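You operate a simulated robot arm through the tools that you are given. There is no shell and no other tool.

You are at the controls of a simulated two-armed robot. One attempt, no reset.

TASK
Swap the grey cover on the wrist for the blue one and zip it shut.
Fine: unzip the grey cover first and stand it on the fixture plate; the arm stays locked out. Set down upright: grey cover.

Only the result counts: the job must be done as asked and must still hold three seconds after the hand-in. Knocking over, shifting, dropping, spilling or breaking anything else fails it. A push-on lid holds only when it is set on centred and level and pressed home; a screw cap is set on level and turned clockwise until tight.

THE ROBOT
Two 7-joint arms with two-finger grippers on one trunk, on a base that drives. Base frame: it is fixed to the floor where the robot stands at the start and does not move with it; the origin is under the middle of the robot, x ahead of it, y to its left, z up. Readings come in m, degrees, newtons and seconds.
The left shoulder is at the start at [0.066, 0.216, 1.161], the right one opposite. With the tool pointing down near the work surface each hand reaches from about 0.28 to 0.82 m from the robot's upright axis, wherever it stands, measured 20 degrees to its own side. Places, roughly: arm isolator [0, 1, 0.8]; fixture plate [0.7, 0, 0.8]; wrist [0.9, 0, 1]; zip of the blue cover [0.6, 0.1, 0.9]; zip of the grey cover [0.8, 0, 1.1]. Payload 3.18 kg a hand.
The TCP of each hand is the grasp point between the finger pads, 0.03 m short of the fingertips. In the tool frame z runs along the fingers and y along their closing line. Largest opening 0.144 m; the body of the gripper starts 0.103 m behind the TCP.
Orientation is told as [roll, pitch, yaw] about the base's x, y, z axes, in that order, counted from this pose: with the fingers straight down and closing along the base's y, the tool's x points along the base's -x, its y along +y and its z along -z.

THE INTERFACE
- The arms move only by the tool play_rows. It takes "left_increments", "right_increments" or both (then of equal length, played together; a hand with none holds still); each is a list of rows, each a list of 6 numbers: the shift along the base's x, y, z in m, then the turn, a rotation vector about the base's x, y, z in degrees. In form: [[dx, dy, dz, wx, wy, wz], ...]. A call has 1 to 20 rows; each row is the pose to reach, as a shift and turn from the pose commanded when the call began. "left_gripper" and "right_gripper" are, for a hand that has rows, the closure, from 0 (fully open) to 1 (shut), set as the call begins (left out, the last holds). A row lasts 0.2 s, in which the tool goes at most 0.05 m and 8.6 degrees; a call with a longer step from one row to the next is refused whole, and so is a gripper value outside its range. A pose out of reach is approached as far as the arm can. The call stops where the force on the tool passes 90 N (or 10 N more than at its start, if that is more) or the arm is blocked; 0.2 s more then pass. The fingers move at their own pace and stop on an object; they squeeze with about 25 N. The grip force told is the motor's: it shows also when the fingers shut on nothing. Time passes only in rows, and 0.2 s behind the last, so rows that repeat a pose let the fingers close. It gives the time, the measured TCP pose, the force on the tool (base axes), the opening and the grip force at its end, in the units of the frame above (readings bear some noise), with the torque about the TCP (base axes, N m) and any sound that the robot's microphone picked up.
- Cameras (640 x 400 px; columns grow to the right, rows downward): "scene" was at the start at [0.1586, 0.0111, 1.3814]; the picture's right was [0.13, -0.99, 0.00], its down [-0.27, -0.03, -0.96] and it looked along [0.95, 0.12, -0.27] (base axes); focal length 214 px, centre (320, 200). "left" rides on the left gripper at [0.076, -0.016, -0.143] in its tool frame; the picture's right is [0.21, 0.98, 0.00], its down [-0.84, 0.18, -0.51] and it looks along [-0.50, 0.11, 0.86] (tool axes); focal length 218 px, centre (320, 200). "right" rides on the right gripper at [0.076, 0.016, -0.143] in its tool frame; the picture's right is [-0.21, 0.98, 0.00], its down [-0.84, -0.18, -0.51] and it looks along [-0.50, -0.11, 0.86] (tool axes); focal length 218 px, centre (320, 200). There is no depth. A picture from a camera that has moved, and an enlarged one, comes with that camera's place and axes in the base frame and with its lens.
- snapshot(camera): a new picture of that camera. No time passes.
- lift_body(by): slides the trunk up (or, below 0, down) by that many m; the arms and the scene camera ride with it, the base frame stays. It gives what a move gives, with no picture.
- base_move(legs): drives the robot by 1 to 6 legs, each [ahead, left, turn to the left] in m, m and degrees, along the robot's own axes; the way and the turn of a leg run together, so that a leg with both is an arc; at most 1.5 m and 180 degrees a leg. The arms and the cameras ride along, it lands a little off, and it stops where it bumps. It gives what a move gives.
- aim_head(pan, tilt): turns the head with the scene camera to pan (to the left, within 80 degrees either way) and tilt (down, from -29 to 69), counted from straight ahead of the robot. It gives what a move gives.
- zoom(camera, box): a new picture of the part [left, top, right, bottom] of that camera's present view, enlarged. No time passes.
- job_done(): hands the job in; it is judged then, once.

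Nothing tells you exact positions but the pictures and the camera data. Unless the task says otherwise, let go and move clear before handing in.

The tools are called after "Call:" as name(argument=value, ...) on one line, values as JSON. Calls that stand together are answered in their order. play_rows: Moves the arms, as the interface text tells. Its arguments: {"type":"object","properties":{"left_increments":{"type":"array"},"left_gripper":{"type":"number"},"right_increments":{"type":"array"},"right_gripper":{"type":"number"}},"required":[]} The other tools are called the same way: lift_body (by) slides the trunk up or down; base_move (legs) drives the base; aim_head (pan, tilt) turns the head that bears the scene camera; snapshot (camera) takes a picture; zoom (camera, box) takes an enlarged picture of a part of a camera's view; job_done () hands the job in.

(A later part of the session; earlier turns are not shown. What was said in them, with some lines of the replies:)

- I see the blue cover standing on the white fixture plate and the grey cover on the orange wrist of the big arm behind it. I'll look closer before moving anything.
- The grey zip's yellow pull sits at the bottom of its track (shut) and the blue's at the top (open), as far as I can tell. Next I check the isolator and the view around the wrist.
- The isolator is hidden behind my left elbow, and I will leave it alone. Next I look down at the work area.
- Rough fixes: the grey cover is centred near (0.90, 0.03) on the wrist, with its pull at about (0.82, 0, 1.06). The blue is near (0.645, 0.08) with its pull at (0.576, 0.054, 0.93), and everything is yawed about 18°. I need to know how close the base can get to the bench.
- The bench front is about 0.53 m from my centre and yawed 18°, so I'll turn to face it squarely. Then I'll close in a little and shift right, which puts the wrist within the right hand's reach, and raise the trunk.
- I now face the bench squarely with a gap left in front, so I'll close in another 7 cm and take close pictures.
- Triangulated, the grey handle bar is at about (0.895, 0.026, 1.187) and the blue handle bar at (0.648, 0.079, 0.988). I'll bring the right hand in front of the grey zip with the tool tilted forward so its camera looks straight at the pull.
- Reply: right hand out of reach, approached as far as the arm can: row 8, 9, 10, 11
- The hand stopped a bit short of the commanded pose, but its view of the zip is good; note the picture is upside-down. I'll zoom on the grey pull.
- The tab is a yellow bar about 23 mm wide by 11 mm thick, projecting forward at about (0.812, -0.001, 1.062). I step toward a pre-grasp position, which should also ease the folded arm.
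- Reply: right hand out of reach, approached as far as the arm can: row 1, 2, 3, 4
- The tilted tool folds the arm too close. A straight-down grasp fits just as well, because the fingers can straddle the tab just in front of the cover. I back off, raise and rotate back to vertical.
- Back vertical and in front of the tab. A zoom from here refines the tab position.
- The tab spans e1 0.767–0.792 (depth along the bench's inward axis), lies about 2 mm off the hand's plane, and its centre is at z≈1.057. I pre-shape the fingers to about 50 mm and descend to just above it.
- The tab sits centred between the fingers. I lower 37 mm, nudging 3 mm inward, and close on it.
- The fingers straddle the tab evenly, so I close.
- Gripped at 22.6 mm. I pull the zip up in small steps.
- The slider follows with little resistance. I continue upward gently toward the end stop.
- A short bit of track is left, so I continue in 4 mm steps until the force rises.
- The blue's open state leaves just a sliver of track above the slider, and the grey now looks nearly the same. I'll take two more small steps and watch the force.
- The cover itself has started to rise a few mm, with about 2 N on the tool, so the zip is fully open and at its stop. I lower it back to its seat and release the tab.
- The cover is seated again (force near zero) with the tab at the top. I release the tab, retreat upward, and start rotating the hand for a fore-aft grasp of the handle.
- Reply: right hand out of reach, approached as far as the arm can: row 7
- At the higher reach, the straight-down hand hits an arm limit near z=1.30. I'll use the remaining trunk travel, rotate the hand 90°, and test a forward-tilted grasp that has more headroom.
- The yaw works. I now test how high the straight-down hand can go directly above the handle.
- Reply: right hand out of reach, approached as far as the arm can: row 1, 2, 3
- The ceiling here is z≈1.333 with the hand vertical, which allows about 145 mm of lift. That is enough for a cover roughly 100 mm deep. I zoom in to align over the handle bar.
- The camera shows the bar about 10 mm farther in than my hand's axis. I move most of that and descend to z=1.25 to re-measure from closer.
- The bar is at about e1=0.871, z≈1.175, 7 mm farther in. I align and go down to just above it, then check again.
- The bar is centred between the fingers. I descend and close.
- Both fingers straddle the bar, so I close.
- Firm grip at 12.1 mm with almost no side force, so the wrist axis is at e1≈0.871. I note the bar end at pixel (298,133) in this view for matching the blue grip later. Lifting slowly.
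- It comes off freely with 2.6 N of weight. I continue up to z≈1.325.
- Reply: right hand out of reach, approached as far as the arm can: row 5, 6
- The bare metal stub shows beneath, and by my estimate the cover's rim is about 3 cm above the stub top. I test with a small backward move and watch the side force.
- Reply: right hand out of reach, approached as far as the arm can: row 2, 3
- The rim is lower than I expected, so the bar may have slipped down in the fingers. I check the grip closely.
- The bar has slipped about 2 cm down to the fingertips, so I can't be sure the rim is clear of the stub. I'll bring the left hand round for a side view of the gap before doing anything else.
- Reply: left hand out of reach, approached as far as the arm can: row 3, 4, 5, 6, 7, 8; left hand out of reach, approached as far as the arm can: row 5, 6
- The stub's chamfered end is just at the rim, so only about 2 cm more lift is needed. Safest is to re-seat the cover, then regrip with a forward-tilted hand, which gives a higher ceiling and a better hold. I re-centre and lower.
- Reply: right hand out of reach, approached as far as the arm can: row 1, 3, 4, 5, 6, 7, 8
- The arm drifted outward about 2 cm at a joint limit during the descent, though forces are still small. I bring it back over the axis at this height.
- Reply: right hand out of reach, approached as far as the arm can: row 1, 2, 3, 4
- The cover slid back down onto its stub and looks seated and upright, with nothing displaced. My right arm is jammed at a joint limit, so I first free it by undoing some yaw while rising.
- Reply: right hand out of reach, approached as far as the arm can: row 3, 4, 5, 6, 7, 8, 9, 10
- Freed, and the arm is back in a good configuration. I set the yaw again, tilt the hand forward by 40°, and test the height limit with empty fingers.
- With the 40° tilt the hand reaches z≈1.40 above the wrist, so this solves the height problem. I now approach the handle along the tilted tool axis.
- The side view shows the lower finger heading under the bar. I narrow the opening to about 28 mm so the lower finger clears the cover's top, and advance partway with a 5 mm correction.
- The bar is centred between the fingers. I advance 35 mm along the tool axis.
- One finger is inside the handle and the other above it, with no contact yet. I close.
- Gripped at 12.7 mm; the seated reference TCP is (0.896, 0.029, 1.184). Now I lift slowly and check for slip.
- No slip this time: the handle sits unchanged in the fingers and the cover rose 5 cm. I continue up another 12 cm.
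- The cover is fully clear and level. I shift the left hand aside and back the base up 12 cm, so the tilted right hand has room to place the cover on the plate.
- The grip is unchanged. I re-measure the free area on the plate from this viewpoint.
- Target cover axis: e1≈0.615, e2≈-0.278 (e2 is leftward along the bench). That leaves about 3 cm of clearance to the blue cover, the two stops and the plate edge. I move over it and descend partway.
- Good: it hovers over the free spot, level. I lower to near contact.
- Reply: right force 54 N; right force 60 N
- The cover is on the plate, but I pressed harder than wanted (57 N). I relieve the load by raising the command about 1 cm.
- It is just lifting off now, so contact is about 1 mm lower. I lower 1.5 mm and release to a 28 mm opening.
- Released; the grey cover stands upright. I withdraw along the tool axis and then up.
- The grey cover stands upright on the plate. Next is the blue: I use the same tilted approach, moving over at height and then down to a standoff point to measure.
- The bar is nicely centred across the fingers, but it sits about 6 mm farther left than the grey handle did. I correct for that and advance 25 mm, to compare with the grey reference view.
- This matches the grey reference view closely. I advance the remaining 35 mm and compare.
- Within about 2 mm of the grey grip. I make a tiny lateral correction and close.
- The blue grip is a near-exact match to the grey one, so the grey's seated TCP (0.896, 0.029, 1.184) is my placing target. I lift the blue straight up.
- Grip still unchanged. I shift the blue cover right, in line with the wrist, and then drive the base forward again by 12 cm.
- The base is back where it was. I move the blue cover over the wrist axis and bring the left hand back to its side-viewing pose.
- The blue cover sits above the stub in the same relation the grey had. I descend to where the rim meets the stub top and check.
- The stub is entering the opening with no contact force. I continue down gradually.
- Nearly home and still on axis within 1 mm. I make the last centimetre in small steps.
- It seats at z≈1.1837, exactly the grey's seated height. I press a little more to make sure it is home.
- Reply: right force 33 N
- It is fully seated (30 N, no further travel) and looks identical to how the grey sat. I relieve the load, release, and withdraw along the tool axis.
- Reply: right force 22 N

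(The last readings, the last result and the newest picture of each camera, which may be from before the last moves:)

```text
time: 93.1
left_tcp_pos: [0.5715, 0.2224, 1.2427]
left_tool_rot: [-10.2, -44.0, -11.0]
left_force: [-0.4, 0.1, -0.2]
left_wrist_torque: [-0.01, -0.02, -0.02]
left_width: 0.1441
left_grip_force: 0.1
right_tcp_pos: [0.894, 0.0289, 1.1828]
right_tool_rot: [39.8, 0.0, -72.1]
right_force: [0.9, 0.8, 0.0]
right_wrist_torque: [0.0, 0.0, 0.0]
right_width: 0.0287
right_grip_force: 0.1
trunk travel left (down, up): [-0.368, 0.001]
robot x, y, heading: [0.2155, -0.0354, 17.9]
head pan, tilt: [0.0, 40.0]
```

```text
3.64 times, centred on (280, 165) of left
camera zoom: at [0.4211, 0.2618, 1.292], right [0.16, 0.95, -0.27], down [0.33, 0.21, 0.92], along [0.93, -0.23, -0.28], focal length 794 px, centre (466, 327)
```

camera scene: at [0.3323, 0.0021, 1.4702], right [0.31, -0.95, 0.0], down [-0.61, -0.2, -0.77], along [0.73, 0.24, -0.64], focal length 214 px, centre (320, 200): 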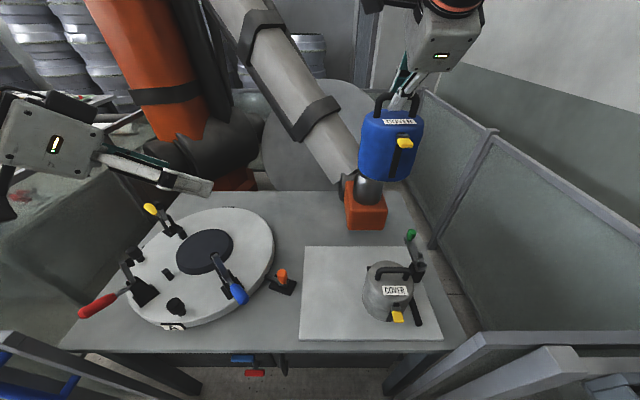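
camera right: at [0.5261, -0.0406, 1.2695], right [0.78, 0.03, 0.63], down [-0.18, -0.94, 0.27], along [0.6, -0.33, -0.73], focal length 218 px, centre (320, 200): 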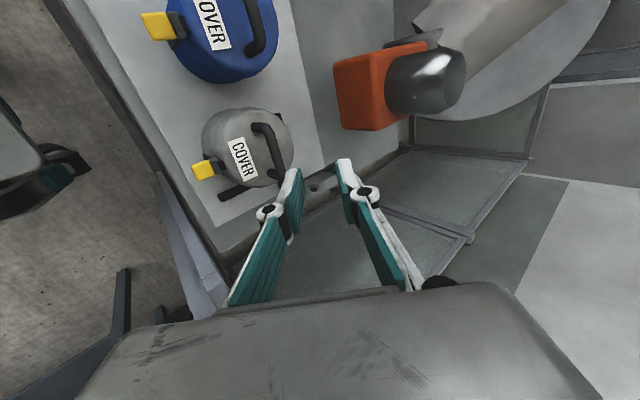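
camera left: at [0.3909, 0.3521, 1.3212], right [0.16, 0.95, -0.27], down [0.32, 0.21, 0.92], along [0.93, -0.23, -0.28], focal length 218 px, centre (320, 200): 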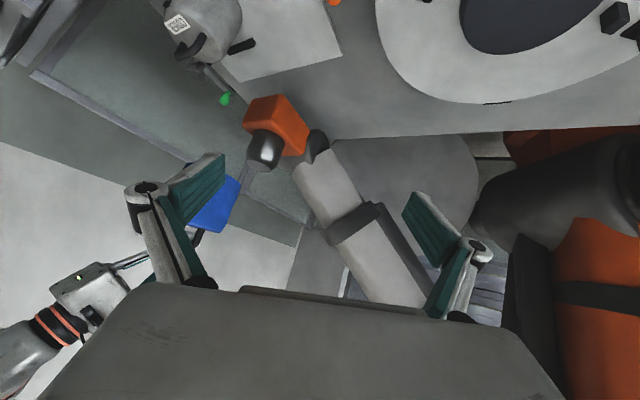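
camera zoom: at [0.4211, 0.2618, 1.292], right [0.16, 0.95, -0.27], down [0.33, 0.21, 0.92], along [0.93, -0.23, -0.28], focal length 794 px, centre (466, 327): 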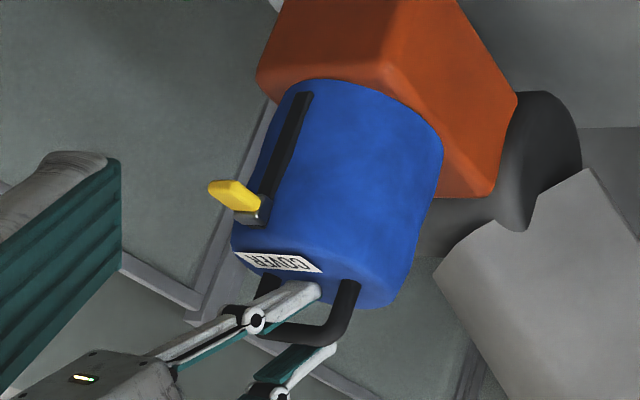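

Released cleanly. I withdraw, go back and rotate the hand to the straight-down, side-closing pose for the zip.

Call:
play_rows(right_increments=[[-0.0122, -0.004, 0.0153, 0, 0, 0], [-0.0245, -0.0079, 0.0307, 0, 0, 0], [-0.0367, -0.0119, 0.046, 0, 0, 0], [-0.065, -0.021, 0.065, 0, 0, 0], [-0.095, -0.031, 0.08, 0, 0, 0], [-0.125, -0.041, 0.09, 0, 0, 0]])

Call:
play_rows(right_increments=[[0, 0, 0, -2.06, 6.34, 0], [0, 0, 0, -4.12, 12.68, 0], [0, 0, 0, -6.18, 19.02, 0], [0, 0, 0, -8.24, 25.36, 0], [0, 0, 0, -10.3, 31.7, 0], [0, 0, 0, -12.36, 38.04, 0]])

Call:
play_rows(right_increments=[[0, 0, 0, 0, 0, 8.2], [0, 0, 0, 0, 0, 16.4], [0, 0, 0, 0, 0, 24.6], [0, 0, 0, 0, 0, 32.8], [0, 0, 0, 0, 0, 41], [0, 0, 0, 0, 0, 49.2], [0, 0, 0, 0, 0, 57.4], [0, 0, 0, 0, 0, 65.6], [0, 0, 0, 0, 0, 73.8], [0, 0, 0, 0, 0, 82], [0, 0, 0, 0, 0, 90], [0, 0, 0, 0, 0, 90]], right_gripper=0.65)

Call:
zoom(camera="right", box=[240, 120, 400, 250])

Call:
snapshot(camera="scene")

```text
time: 94.5
left_tcp_pos: [0.5703, 0.222, 1.2427]
left_tool_rot: [-10.1, -44.0, -11.1]
left_force: [0.5, 0.1, 0.5]
left_wrist_torque: [0.04, -0.03, 0.01]
left_width: 0.1439
left_grip_force: 0.1
right_tcp_pos: [0.7695, -0.0123, 1.2746]
right_tool_rot: [40.0, 0.0, -72.1]
right_force: [-0.5, 0.7, -0.9]
right_wrist_torque: [-0.02, -0.03, -0.02]
right_width: 0.0286
right_grip_force: 0.0
trunk travel left (down, up): [-0.368, 0.001]
robot x, y, heading: [0.2112, -0.035, 18.1]
head pan, tilt: [0.0, 40.0]
```

```text
time: 95.9
left_tcp_pos: [0.5712, 0.2238, 1.2435]
left_tool_rot: [-10.3, -44.0, -11.0]
left_force: [0.1, 0.4, 0.7]
left_wrist_torque: [0.0, 0.0, 0.01]
left_width: 0.1439
left_grip_force: 0.0
right_tcp_pos: [0.771, -0.011, 1.2731]
right_tool_rot: [-0.3, 0.0, -72.0]
right_force: [0.4, -0.4, 0.8]
right_wrist_torque: [0.0, 0.03, -0.03]
right_width: 0.0288
right_grip_force: 0.1
trunk travel left (down, up): [-0.368, 0.001]
robot x, y, heading: [0.2141, -0.0389, 18.2]
head pan, tilt: [0.0, 40.0]
```

```text
time: 98.5
left_tcp_pos: [0.5701, 0.2226, 1.2429]
left_tool_rot: [-10.2, -44.0, -11.2]
left_force: [0.1, 0.3, 0.4]
left_wrist_torque: [0.02, -0.03, 0.02]
left_width: 0.1439
left_grip_force: 0.0
right_tcp_pos: [0.7706, -0.0105, 1.273]
right_tool_rot: [0.0, 0.1, 18.0]
right_force: [-1.0, -1.2, 0.5]
right_wrist_torque: [0.02, -0.01, 0.01]
right_width: 0.0505
right_grip_force: 0.0
trunk travel left (down, up): [-0.368, 0.001]
robot x, y, heading: [0.2081, -0.0379, 18.1]
head pan, tilt: [0.0, 40.0]
```

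```text
3.08 times, centred on (320, 185) of right
camera zoom: at [0.6922, -0.0201, 1.4163], right [-0.1, 0.99, 0.0], down [0.86, 0.09, 0.51], along [0.51, 0.05, -0.86], focal length 672 px, centre (320, 246)
```

zoom: 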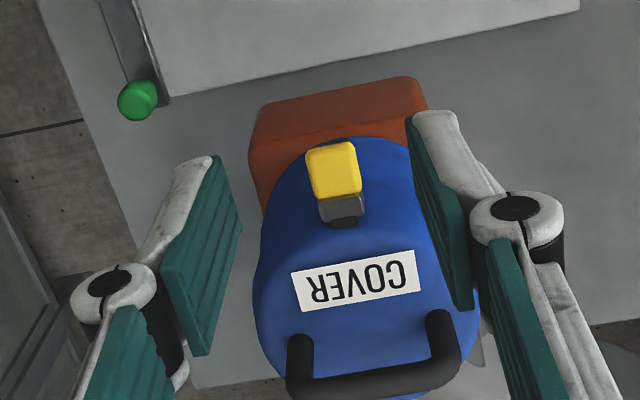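

```text
taken
camera scene: at [0.3316, 0.0019, 1.4702], right [0.31, -0.95, 0.0], down [-0.61, -0.2, -0.77], along [0.73, 0.24, -0.64], focal length 214 px, centre (320, 200)
```

scene: 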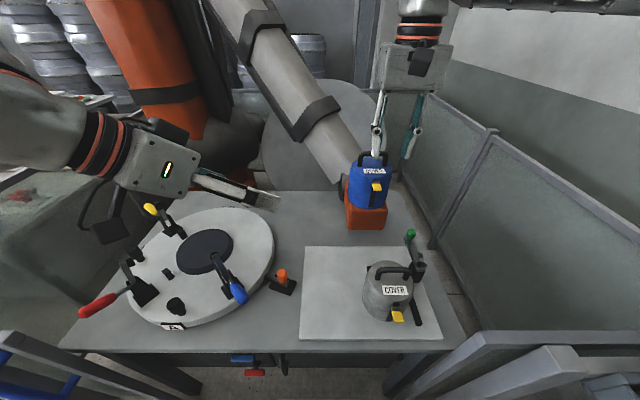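

The blue cover is on and its tab is near (0.820, 0.001, 1.125). I move above it with the fingers pre-opened to 50 mm.

Call:
play_rows(right_increments=[[0.0165, 0.0038, -0.03, 0, 0, 0], [0.033, 0.0077, -0.06, 0, 0, 0], [0.0493, 0.0115, -0.085, 0, 0, 0], [0.0493, 0.0115, -0.098, 0, 0, 0], [0.0493, 0.0115, -0.098, 0, 0, 0]])

Call:
zoom(camera="right", box=[240, 120, 400, 250])

Call:
zoom(camera="left", box=[200, 110, 330, 250])

```text
time: 99.7
left_tcp_pos: [0.5726, 0.2226, 1.2419]
left_tool_rot: [-10.2, -44.0, -11.1]
left_force: [0.6, 0.7, -0.2]
left_wrist_torque: [0.01, 0.01, 0.01]
left_width: 0.144
left_grip_force: 0.1
right_tcp_pos: [0.8193, -0.0008, 1.1745]
right_tool_rot: [-0.1, -0.1, 18.0]
right_force: [0.7, -0.4, -0.9]
right_wrist_torque: [-0.01, 0.04, -0.01]
right_width: 0.0503
right_grip_force: 0.0
trunk travel left (down, up): [-0.368, 0.001]
robot x, y, heading: [0.2115, -0.0341, 17.9]
head pan, tilt: [0.0, 40.0]
```

```text
3.08 times, centred on (320, 185) of right
camera zoom: at [0.7417, -0.0084, 1.3186], right [-0.1, 0.99, 0.0], down [0.86, 0.09, 0.51], along [0.51, 0.05, -0.86], focal length 672 px, centre (320, 246)
```

zoom: 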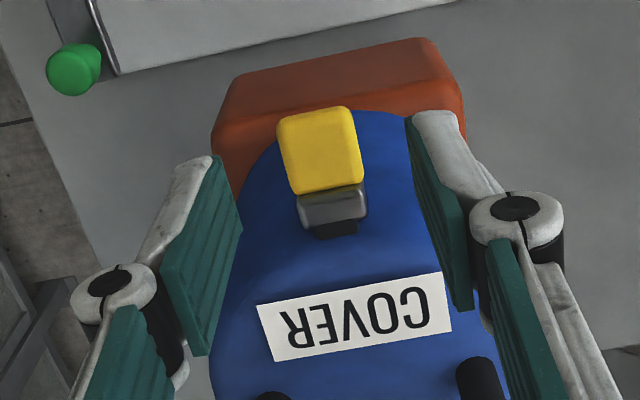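

```text
2.86 times, centred on (265, 180) of left
camera zoom: at [0.4212, 0.2619, 1.292], right [0.16, 0.95, -0.27], down [0.33, 0.21, 0.92], along [0.93, -0.23, -0.28], focal length 624 px, centre (477, 257)
```

zoom: 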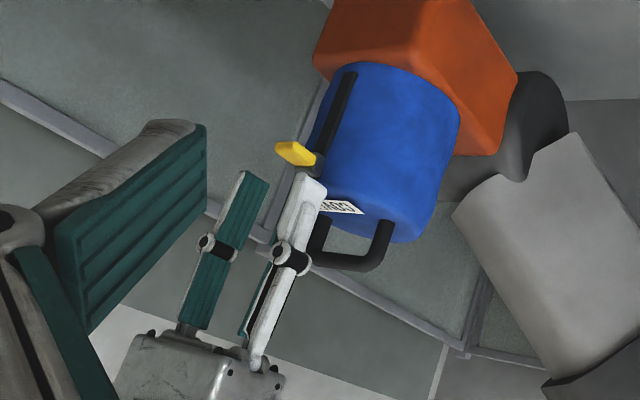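

The tab is centred. I descend and close on it.

Call:
play_rows(right_increments=[[0, 0, -0.013, 0, 0, 0], [0, 0, -0.026, 0, 0, 0], [0, 0, -0.0375, 0, 0, 0], [0, 0, -0.0375, 0, 0, 0]])

Call:
zoom(camera="right", box=[240, 120, 400, 250])

Call:
zoom(camera="left", box=[230, 130, 310, 210])

```text
time: 100.7
left_tcp_pos: [0.5709, 0.2232, 1.2434]
left_tool_rot: [-10.1, -43.9, -11.2]
left_force: [0.6, 0.6, -0.1]
left_wrist_torque: [0.0, -0.01, -0.01]
left_width: 0.1442
left_grip_force: 0.0
right_tcp_pos: [0.819, 0.0003, 1.1386]
right_tool_rot: [-0.1, -0.2, 18.0]
right_force: [1.1, 0.2, 0.3]
right_wrist_torque: [0.01, 0.0, 0.0]
right_width: 0.0506
right_grip_force: 0.1
trunk travel left (down, up): [-0.368, 0.001]
robot x, y, heading: [0.2125, -0.0383, 18.1]
head pan, tilt: [0.0, 40.0]
```

```text
3.08 times, centred on (320, 185) of right
camera zoom: at [0.7409, -0.0084, 1.2812], right [-0.1, 0.99, 0.0], down [0.86, 0.09, 0.51], along [0.51, 0.05, -0.86], focal length 672 px, centre (320, 246)
```

zoom: 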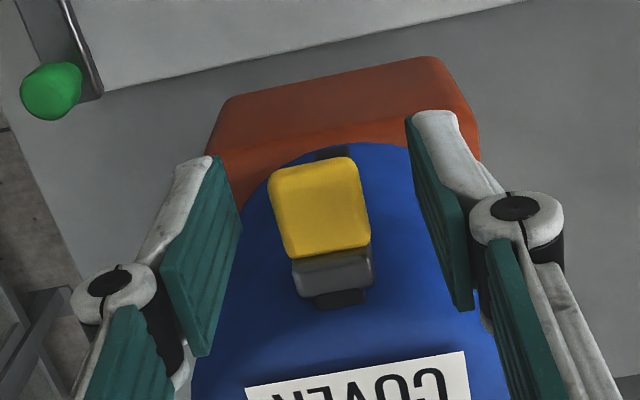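

```text
5.00 times, centred on (270, 170) of left
camera zoom: at [0.4209, 0.2618, 1.2921], right [0.16, 0.95, -0.27], down [0.33, 0.21, 0.92], along [0.93, -0.23, -0.28], focal length 1091 px, centre (570, 350)
```

zoom: 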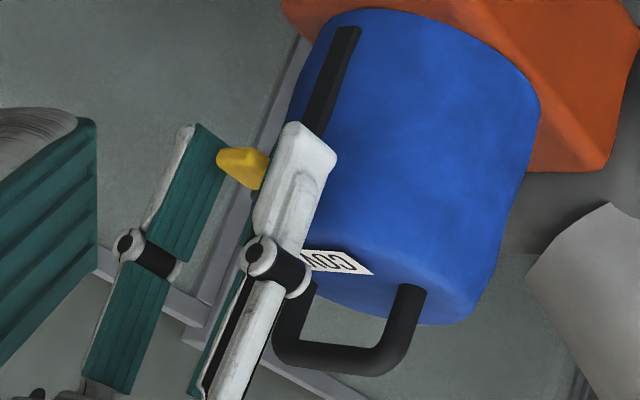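

Call:
play_rows(right_increments=[[0, 0, -0.001, 0, 0, 0], [0, 0, -0.001, 0, 0, 0], [0, 0, -0.001, 0, 0, 0]], right_gripper=1.0)

Call:
zoom(camera="right", box=[240, 120, 400, 250])

```text
time: 101.5
left_tcp_pos: [0.5711, 0.2238, 1.2428]
left_tool_rot: [-10.2, -44.1, -11.1]
left_force: [-0.8, -0.3, -0.1]
left_wrist_torque: [-0.03, 0.02, 0.01]
left_width: 0.1439
left_grip_force: 0.0
right_tcp_pos: [0.8187, -0.0009, 1.1373]
right_tool_rot: [-0.2, -0.1, 18.0]
right_force: [-1.3, 1.1, 1.2]
right_wrist_torque: [0.07, -0.12, 0.1]
right_width: 0.0225
right_grip_force: 25.1
trunk travel left (down, up): [-0.368, 0.001]
robot x, y, heading: [0.2129, -0.0309, 17.9]
head pan, tilt: [0.0, 40.0]
```

```text
3.08 times, centred on (320, 185) of right
camera zoom: at [0.741, -0.0083, 1.2802], right [-0.1, 0.99, 0.0], down [0.86, 0.09, 0.51], along [0.51, 0.05, -0.86], focal length 672 px, centre (320, 246)
```

zoom: 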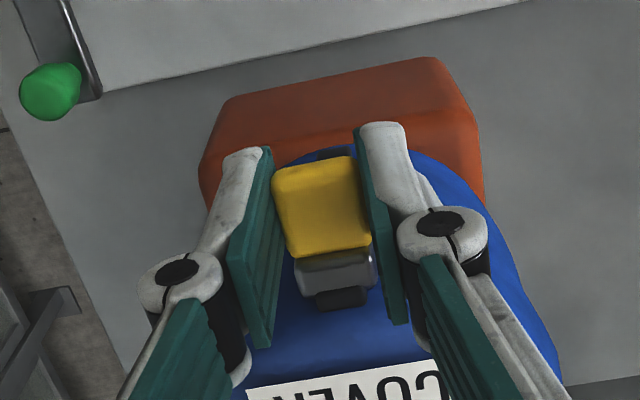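

Gripped at 22.5 mm. I pull the zip down smoothly.

Call:
play_rows(right_increments=[[0, 0, -0.008, 0, 0, 0], [0, 0, -0.016, 0, 0, 0], [0, 0, -0.024, 0, 0, 0], [0, 0, -0.032, 0, 0, 0], [0, 0, -0.04, 0, 0, 0]])

Call:
zoom(camera="right", box=[220, 120, 420, 280])

Call:
zoom(camera="left", box=[230, 110, 330, 210])

```text
time: 102.7
left_tcp_pos: [0.5715, 0.2234, 1.2432]
left_tool_rot: [-10.3, -44.0, -11.1]
left_force: [0.2, -0.3, -0.5]
left_wrist_torque: [-0.01, -0.01, 0.01]
left_width: 0.144
left_grip_force: 0.0
right_tcp_pos: [0.8183, -0.0009, 1.0969]
right_tool_rot: [-0.1, 0.0, 17.8]
right_force: [0.2, 1.1, 0.0]
right_wrist_torque: [0.07, -0.12, 0.12]
right_width: 0.0227
right_grip_force: 24.9
trunk travel left (down, up): [-0.368, 0.001]
robot x, y, heading: [0.2099, -0.0394, 18.2]
head pan, tilt: [0.0, 40.0]
```

```text
2.50 times, centred on (320, 200) of right
camera zoom: at [0.7413, -0.0085, 1.2397], right [-0.1, 0.99, 0.0], down [0.86, 0.09, 0.51], along [0.51, 0.05, -0.86], focal length 546 px, centre (320, 200)
```

zoom: 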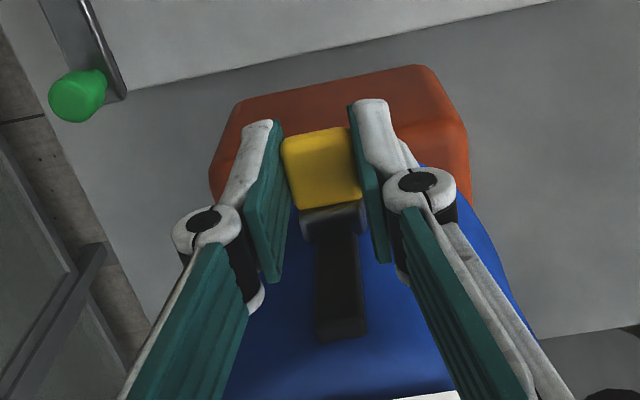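

```text
4.00 times, centred on (280, 160) of left
camera zoom: at [0.4211, 0.2618, 1.292], right [0.16, 0.95, -0.27], down [0.33, 0.21, 0.92], along [0.93, -0.23, -0.28], focal length 873 px, centre (480, 360)
```

zoom: 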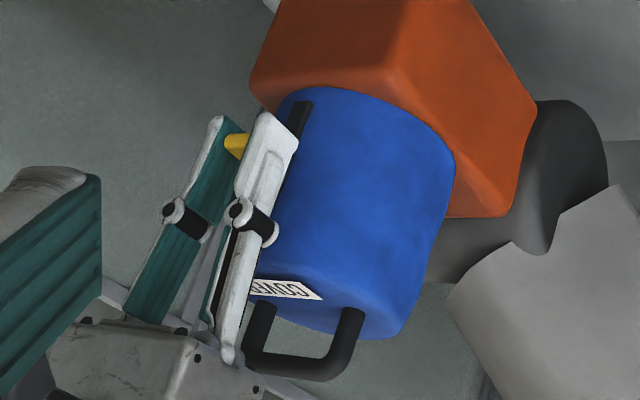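

The slider follows. I continue down toward the bottom stop at about z=1.067.

Call:
play_rows(right_increments=[[0, 0, -0.006, 0, 0, 0], [0, 0, -0.012, 0, 0, 0], [0, 0, -0.018, 0, 0, 0], [0, 0, -0.024, 0, 0, 0]])

Call:
zoom(camera="right", box=[220, 120, 420, 280])

Call:
zoom(camera="left", box=[230, 110, 330, 210])

```text
time: 103.7
left_tcp_pos: [0.5697, 0.2226, 1.2423]
left_tool_rot: [-10.2, -44.0, -11.1]
left_force: [-0.2, 0.2, -0.2]
left_wrist_torque: [0.05, 0.01, -0.01]
left_width: 0.144
left_grip_force: 0.1
right_tcp_pos: [0.8193, -0.0021, 1.0723]
right_tool_rot: [-0.2, 0.0, 18.1]
right_force: [-1.8, 0.0, -0.8]
right_wrist_torque: [-0.01, 0.17, 0.07]
right_width: 0.0224
right_grip_force: 25.0
trunk travel left (down, up): [-0.368, 0.001]
robot x, y, heading: [0.2116, -0.0341, 18.1]
head pan, tilt: [0.0, 40.0]
```

```text
2.50 times, centred on (320, 200) of right
camera zoom: at [0.7413, -0.0087, 1.2158], right [-0.1, 0.99, 0.0], down [0.86, 0.09, 0.51], along [0.51, 0.05, -0.86], focal length 546 px, centre (320, 200)
```

zoom: 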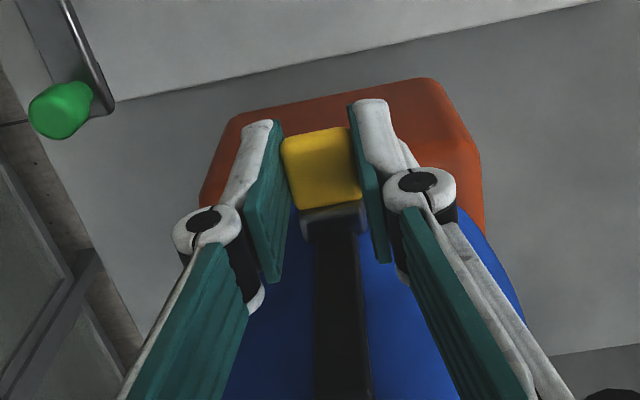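

```text
4.00 times, centred on (280, 160) of left
camera zoom: at [0.421, 0.2619, 1.292], right [0.16, 0.95, -0.27], down [0.33, 0.21, 0.92], along [0.93, -0.23, -0.28], focal length 873 px, centre (480, 360)
```

zoom: 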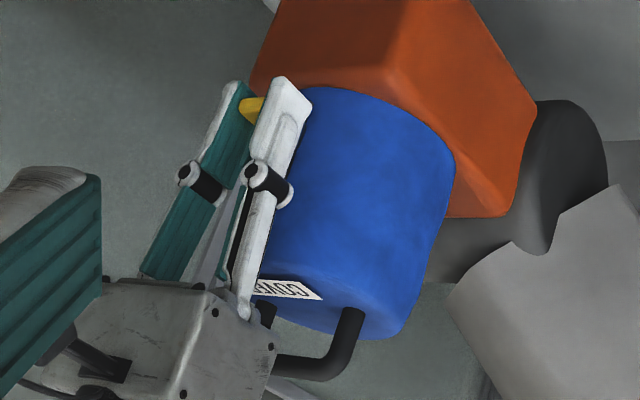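

Call:
play_rows(right_increments=[[0, 0, -0.0015, 0, 0, 0], [0, 0, -0.003, 0, 0, 0]])

```text
time: 104.3
left_tcp_pos: [0.571, 0.2236, 1.2421]
left_tool_rot: [-10.2, -44.0, -11.0]
left_force: [-0.4, 0.1, -0.3]
left_wrist_torque: [0.01, -0.03, 0.02]
left_width: 0.1437
left_grip_force: 0.1
right_tcp_pos: [0.8179, -0.0001, 1.07]
right_tool_rot: [-0.1, -0.1, 17.9]
right_force: [-0.8, 1.8, 0.7]
right_wrist_torque: [0.08, -0.03, 0.09]
right_width: 0.0225
right_grip_force: 25.5
trunk travel left (down, up): [-0.368, 0.001]
robot x, y, heading: [0.2134, -0.0346, 18.0]
head pan, tilt: [0.0, 40.0]
```

Call:
play_rows(right_increments=[[0, 0, -0.001, 0, 0, 0], [0, 0, -0.002, 0, 0, 0]])

```text
time: 104.9
left_tcp_pos: [0.5712, 0.224, 1.243]
left_tool_rot: [-10.2, -44.1, -11.2]
left_force: [-0.1, 0.4, 0.2]
left_wrist_torque: [0.01, -0.02, -0.03]
left_width: 0.1439
left_grip_force: 0.1
right_tcp_pos: [0.8196, -0.0016, 1.0676]
right_tool_rot: [-0.1, 0.0, 17.9]
right_force: [-1.7, -0.1, 0.5]
right_wrist_torque: [0.04, -0.03, 0.12]
right_width: 0.0226
right_grip_force: 25.1
trunk travel left (down, up): [-0.368, 0.001]
robot x, y, heading: [0.2114, -0.0346, 17.9]
head pan, tilt: [0.0, 40.0]
```

Call:
play_rows(right_increments=[[0, 0, -0.001, 0, 0, 0], [0, 0, -0.002, 0, 0, 0]])

Call:
zoom(camera="left", box=[240, 110, 310, 170])

```text
time: 105.5
left_tcp_pos: [0.5697, 0.224, 1.242]
left_tool_rot: [-10.2, -44.0, -11.1]
left_force: [0.2, -0.3, 0.8]
left_wrist_torque: [0.0, -0.02, 0.02]
left_width: 0.144
left_grip_force: 0.1
right_tcp_pos: [0.8176, -0.0007, 1.0666]
right_tool_rot: [0.0, -0.2, 17.9]
right_force: [-0.3, -2.5, 10.6]
right_wrist_torque: [-0.14, 0.4, 0.07]
right_width: 0.0227
right_grip_force: 25.1
trunk travel left (down, up): [-0.368, 0.001]
robot x, y, heading: [0.2107, -0.0388, 17.8]
head pan, tilt: [0.0, 40.0]
```

```text
6.67 times, centred on (275, 140) of left
camera zoom: at [0.4203, 0.2615, 1.2923], right [0.16, 0.95, -0.27], down [0.33, 0.21, 0.92], along [0.93, -0.23, -0.28], focal length 1455 px, centre (620, 600)
```

zoom: 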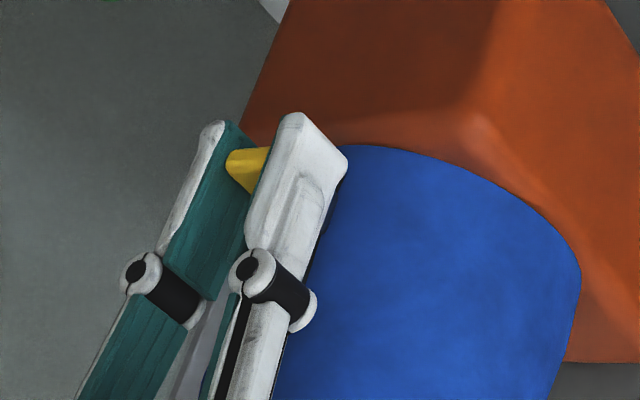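

The force rose to about 11 N at z≈1.066, so the bottom stop is reached. I add a slight extra press and then release.

Call:
play_rows(right_increments=[[0, 0, -0.001, 0, 0, 0], [0, 0, -0.001, 0, 0, 0]])

Call:
play_rows(right_increments=[[0, 0, 0.002, 0, 0, 0], [0, 0, 0.002, 0, 0, 0], [0, 0, 0.002, 0, 0, 0]], right_gripper=0.65)

Call:
zoom(camera="right", box=[240, 120, 400, 250])

Call:
zoom(camera="left", box=[230, 110, 330, 210])

```text
time: 106.1
left_tcp_pos: [0.5687, 0.222, 1.2431]
left_tool_rot: [-10.2, -44.2, -11.1]
left_force: [-0.4, -0.8, 0.3]
left_wrist_torque: [0.0, 0.01, -0.02]
left_width: 0.1441
left_grip_force: 0.1
right_tcp_pos: [0.8183, -0.0001, 1.066]
right_tool_rot: [0.0, -0.2, 17.8]
right_force: [1.9, -3.5, 17.7]
right_wrist_torque: [-0.11, -0.02, 0.02]
right_width: 0.0225
right_grip_force: 25.2
trunk travel left (down, up): [-0.368, 0.001]
robot x, y, heading: [0.2145, -0.0383, 18.0]
head pan, tilt: [0.0, 40.0]
```

```text
time: 106.9
left_tcp_pos: [0.5705, 0.2224, 1.2427]
left_tool_rot: [-10.1, -43.9, -11.2]
left_force: [-0.2, 0.4, 0.7]
left_wrist_torque: [0.03, 0.02, 0.04]
left_width: 0.1442
left_grip_force: 0.0
right_tcp_pos: [0.8186, -0.0003, 1.0665]
right_tool_rot: [-0.1, 0.0, 18.1]
right_force: [-0.3, 0.3, 0.3]
right_wrist_torque: [0.0, 0.0, 0.02]
right_width: 0.0504
right_grip_force: 0.1
trunk travel left (down, up): [-0.368, 0.001]
robot x, y, heading: [0.2128, -0.0346, 18.0]
head pan, tilt: [0.0, 40.0]
```

```text
3.08 times, centred on (320, 185) of right
camera zoom: at [0.7415, -0.0084, 1.2095], right [-0.1, 0.99, 0.0], down [0.86, 0.09, 0.51], along [0.51, 0.05, -0.86], focal length 672 px, centre (320, 246)
```

zoom: 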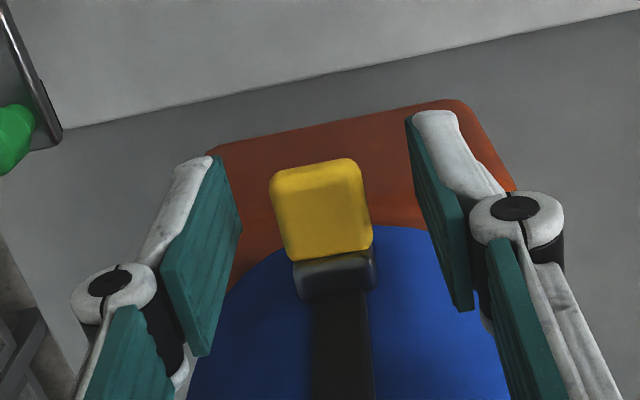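

```text
4.00 times, centred on (280, 160) of left
camera zoom: at [0.421, 0.2618, 1.292], right [0.16, 0.95, -0.27], down [0.33, 0.21, 0.92], along [0.93, -0.23, -0.28], focal length 873 px, centre (480, 360)
```

zoom: 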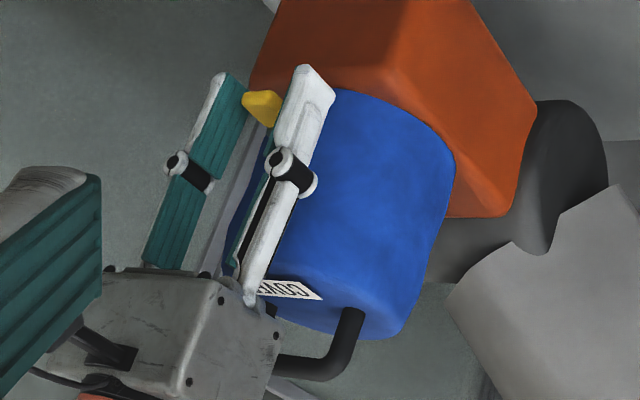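

The tab is at the very bottom, just like the grey's originally. I back the hand away from the tab, then up and clear.

Call:
play_rows(right_increments=[[-0.0143, -0.0046, 0, 0, 0, 0], [-0.0285, -0.0093, 0.005, 0, 0, 0], [-0.045, -0.0146, 0.03, 0, 0, 0], [-0.06, -0.0195, 0.07, 0, 0, 0], [-0.075, -0.0244, 0.11, 0, 0, 0], [-0.09, -0.0293, 0.15, 0, 0, 0], [-0.11, -0.0358, 0.19, 0, 0, 0]])

Call:
base_move(legs=[[-0.12, 0, 0]])

Call:
snapshot(camera="scene")

Call:
zoom(camera="scene", box=[290, 100, 450, 310])

Call:
zoom(camera="scene", box=[320, 130, 410, 220])

Call:
snapshot(camera="left")

```text
time: 108.5
left_tcp_pos: [0.5708, 0.2233, 1.2436]
left_tool_rot: [-10.2, -44.1, -11.1]
left_force: [-0.3, 0.8, 0.4]
left_wrist_torque: [-0.01, -0.04, 0.0]
left_width: 0.1438
left_grip_force: 0.1
right_tcp_pos: [0.7073, -0.0357, 1.2579]
right_tool_rot: [-0.1, -0.2, 18.0]
right_force: [-0.9, -1.2, -0.3]
right_wrist_torque: [0.01, -0.04, 0.03]
right_width: 0.0504
right_grip_force: 0.0
trunk travel left (down, up): [-0.368, 0.001]
robot x, y, heading: [0.211, -0.0331, 18.0]
head pan, tilt: [0.0, 40.0]
```

```text
time: 109.7
left_tcp_pos: [0.4558, 0.1856, 1.2419]
left_tool_rot: [-10.2, -44.0, -11.1]
left_force: [0.7, -0.9, 0.2]
left_wrist_torque: [0.0, -0.05, 0.03]
left_width: 0.144
left_grip_force: 0.0
right_tcp_pos: [0.5943, -0.0726, 1.2575]
right_tool_rot: [-0.2, -0.1, 18.0]
right_force: [-0.7, -0.3, 0.6]
right_wrist_torque: [0.03, -0.06, -0.03]
right_width: 0.0504
right_grip_force: 0.1
trunk travel left (down, up): [-0.368, 0.001]
robot x, y, heading: [0.1004, -0.0753, 18.1]
head pan, tilt: [0.0, 40.0]
```

```text
taken
camera scene: at [0.2167, -0.0356, 1.4703], right [0.31, -0.95, 0.0], down [-0.61, -0.2, -0.77], along [0.73, 0.24, -0.64], focal length 214 px, centre (320, 200)
```

scene: 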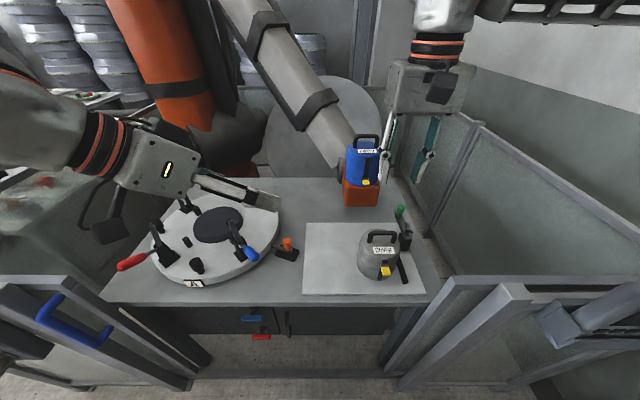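

```text
1.90 times, centred on (370, 205) of scene
camera zoom: at [0.2167, -0.0356, 1.4703], right [0.31, -0.95, 0.0], down [-0.61, -0.2, -0.77], along [0.73, 0.24, -0.64], focal length 408 px, centre (225, 190)
```

zoom: 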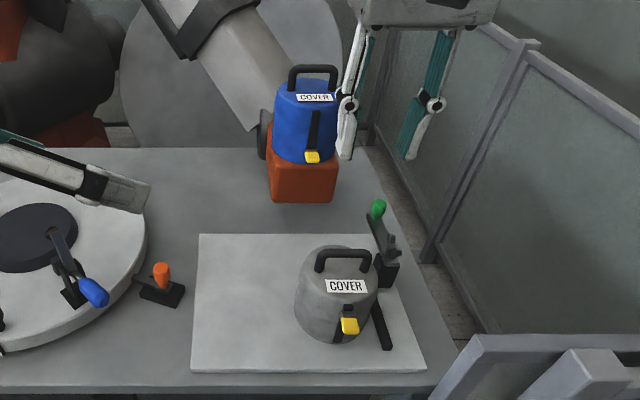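

```text
4.44 times, centred on (365, 175) of scene
camera zoom: at [0.2167, -0.0356, 1.4703], right [0.31, -0.95, 0.0], down [-0.61, -0.2, -0.77], along [0.73, 0.24, -0.64], focal length 953 px, centre (120, 311)
```

zoom: 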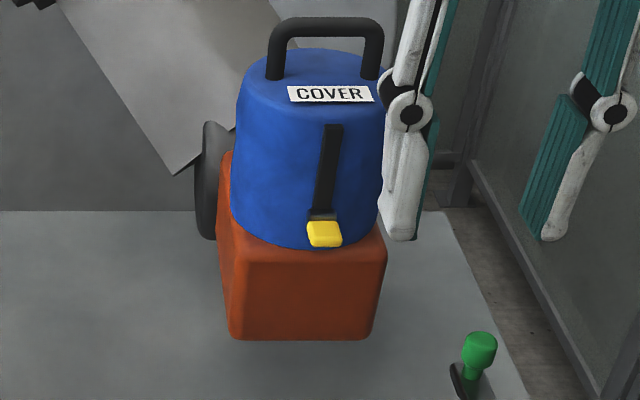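

```text
taken
camera left: at [0.3062, 0.2243, 1.2922], right [0.16, 0.95, -0.27], down [0.33, 0.21, 0.92], along [0.93, -0.23, -0.28], focal length 218 px, centre (320, 200)
```

left: 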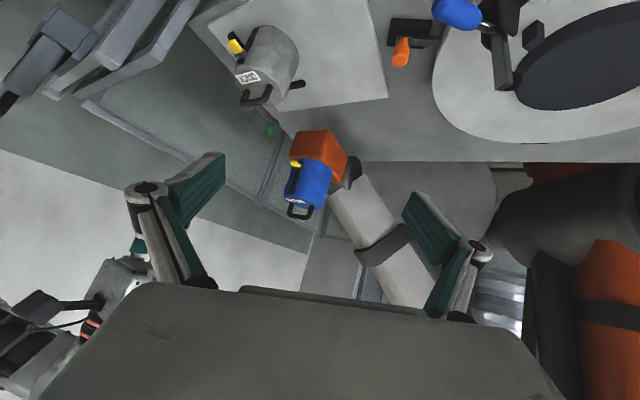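

Everything looks right: the blue is on and zipped, and the grey is upright on the plate. A last look at the isolator to confirm it is untouched.

Call:
aim_head(pan=80, tilt=25)

Call:
snapshot(camera="scene")

```text
time: 111.2
left_tcp_pos: [0.4568, 0.1858, 1.2423]
left_tool_rot: [-10.2, -44.1, -11.1]
left_force: [-0.2, 1.1, 0.2]
left_wrist_torque: [0.0, -0.03, 0.0]
left_width: 0.1438
left_grip_force: 0.1
right_tcp_pos: [0.5943, -0.0729, 1.2571]
right_tool_rot: [-0.1, -0.1, 18.0]
right_force: [0.6, 0.3, -0.4]
right_wrist_torque: [-0.02, 0.0, -0.02]
right_width: 0.0505
right_grip_force: 0.0
trunk travel left (down, up): [-0.368, 0.001]
robot x, y, heading: [0.1007, -0.0738, 18.1]
head pan, tilt: [80.0, 25.0]
```

```text
taken
camera scene: at [0.1236, 0.0296, 1.4935], right [0.99, 0.14, 0.0], down [0.06, -0.42, -0.91], along [-0.13, 0.9, -0.42], focal length 214 px, centre (320, 200)
```

scene: 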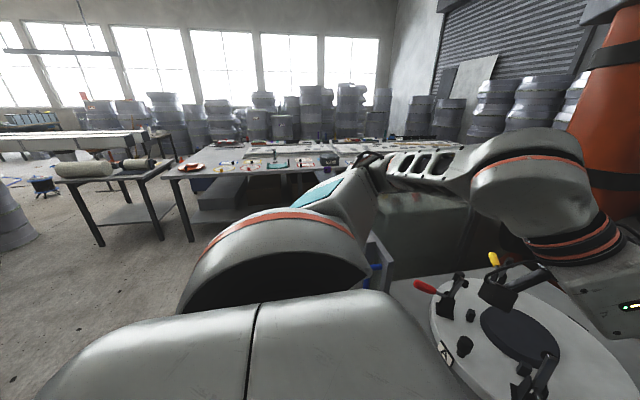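

The isolator is hidden behind my left elbow. My arms never went near it and no contact was felt. Both hands are empty and clear, so I hand in.

Call:
job_done()

```text
The job is handed in.
```

The blue cover is now on the wrist and zipped shut. The unzipped grey cover is standing upright on the fixture plate, and both hands are empty and clear. I've handed the job in but haven't seen the verdict.

- **Blue cover:** it seated at the same height the grey one did and didn't move under about 30 N. I pulled the zip down until it hit its bottom stop.
- **Grey cover:** it stands in the free area of the plate, clear of the stops, the clamp and the plate edges. While setting it down I pressed it onto the plate with about 57 N before easing off; nothing looked out of place afterwards.
- **Slip during removal:** on the first try the grey cover slipped from my grip and slid about 4 cm back down its stub. It stayed upright and nothing else moved. I regripped with the hand tilted and lifted it off without trouble.
- **Arm isolator:** I never touched it and kept both hands well away from it. I couldn't see it at the start or the end because my left arm blocked the view, so I couldn't check by eye that the arm is still locked out.
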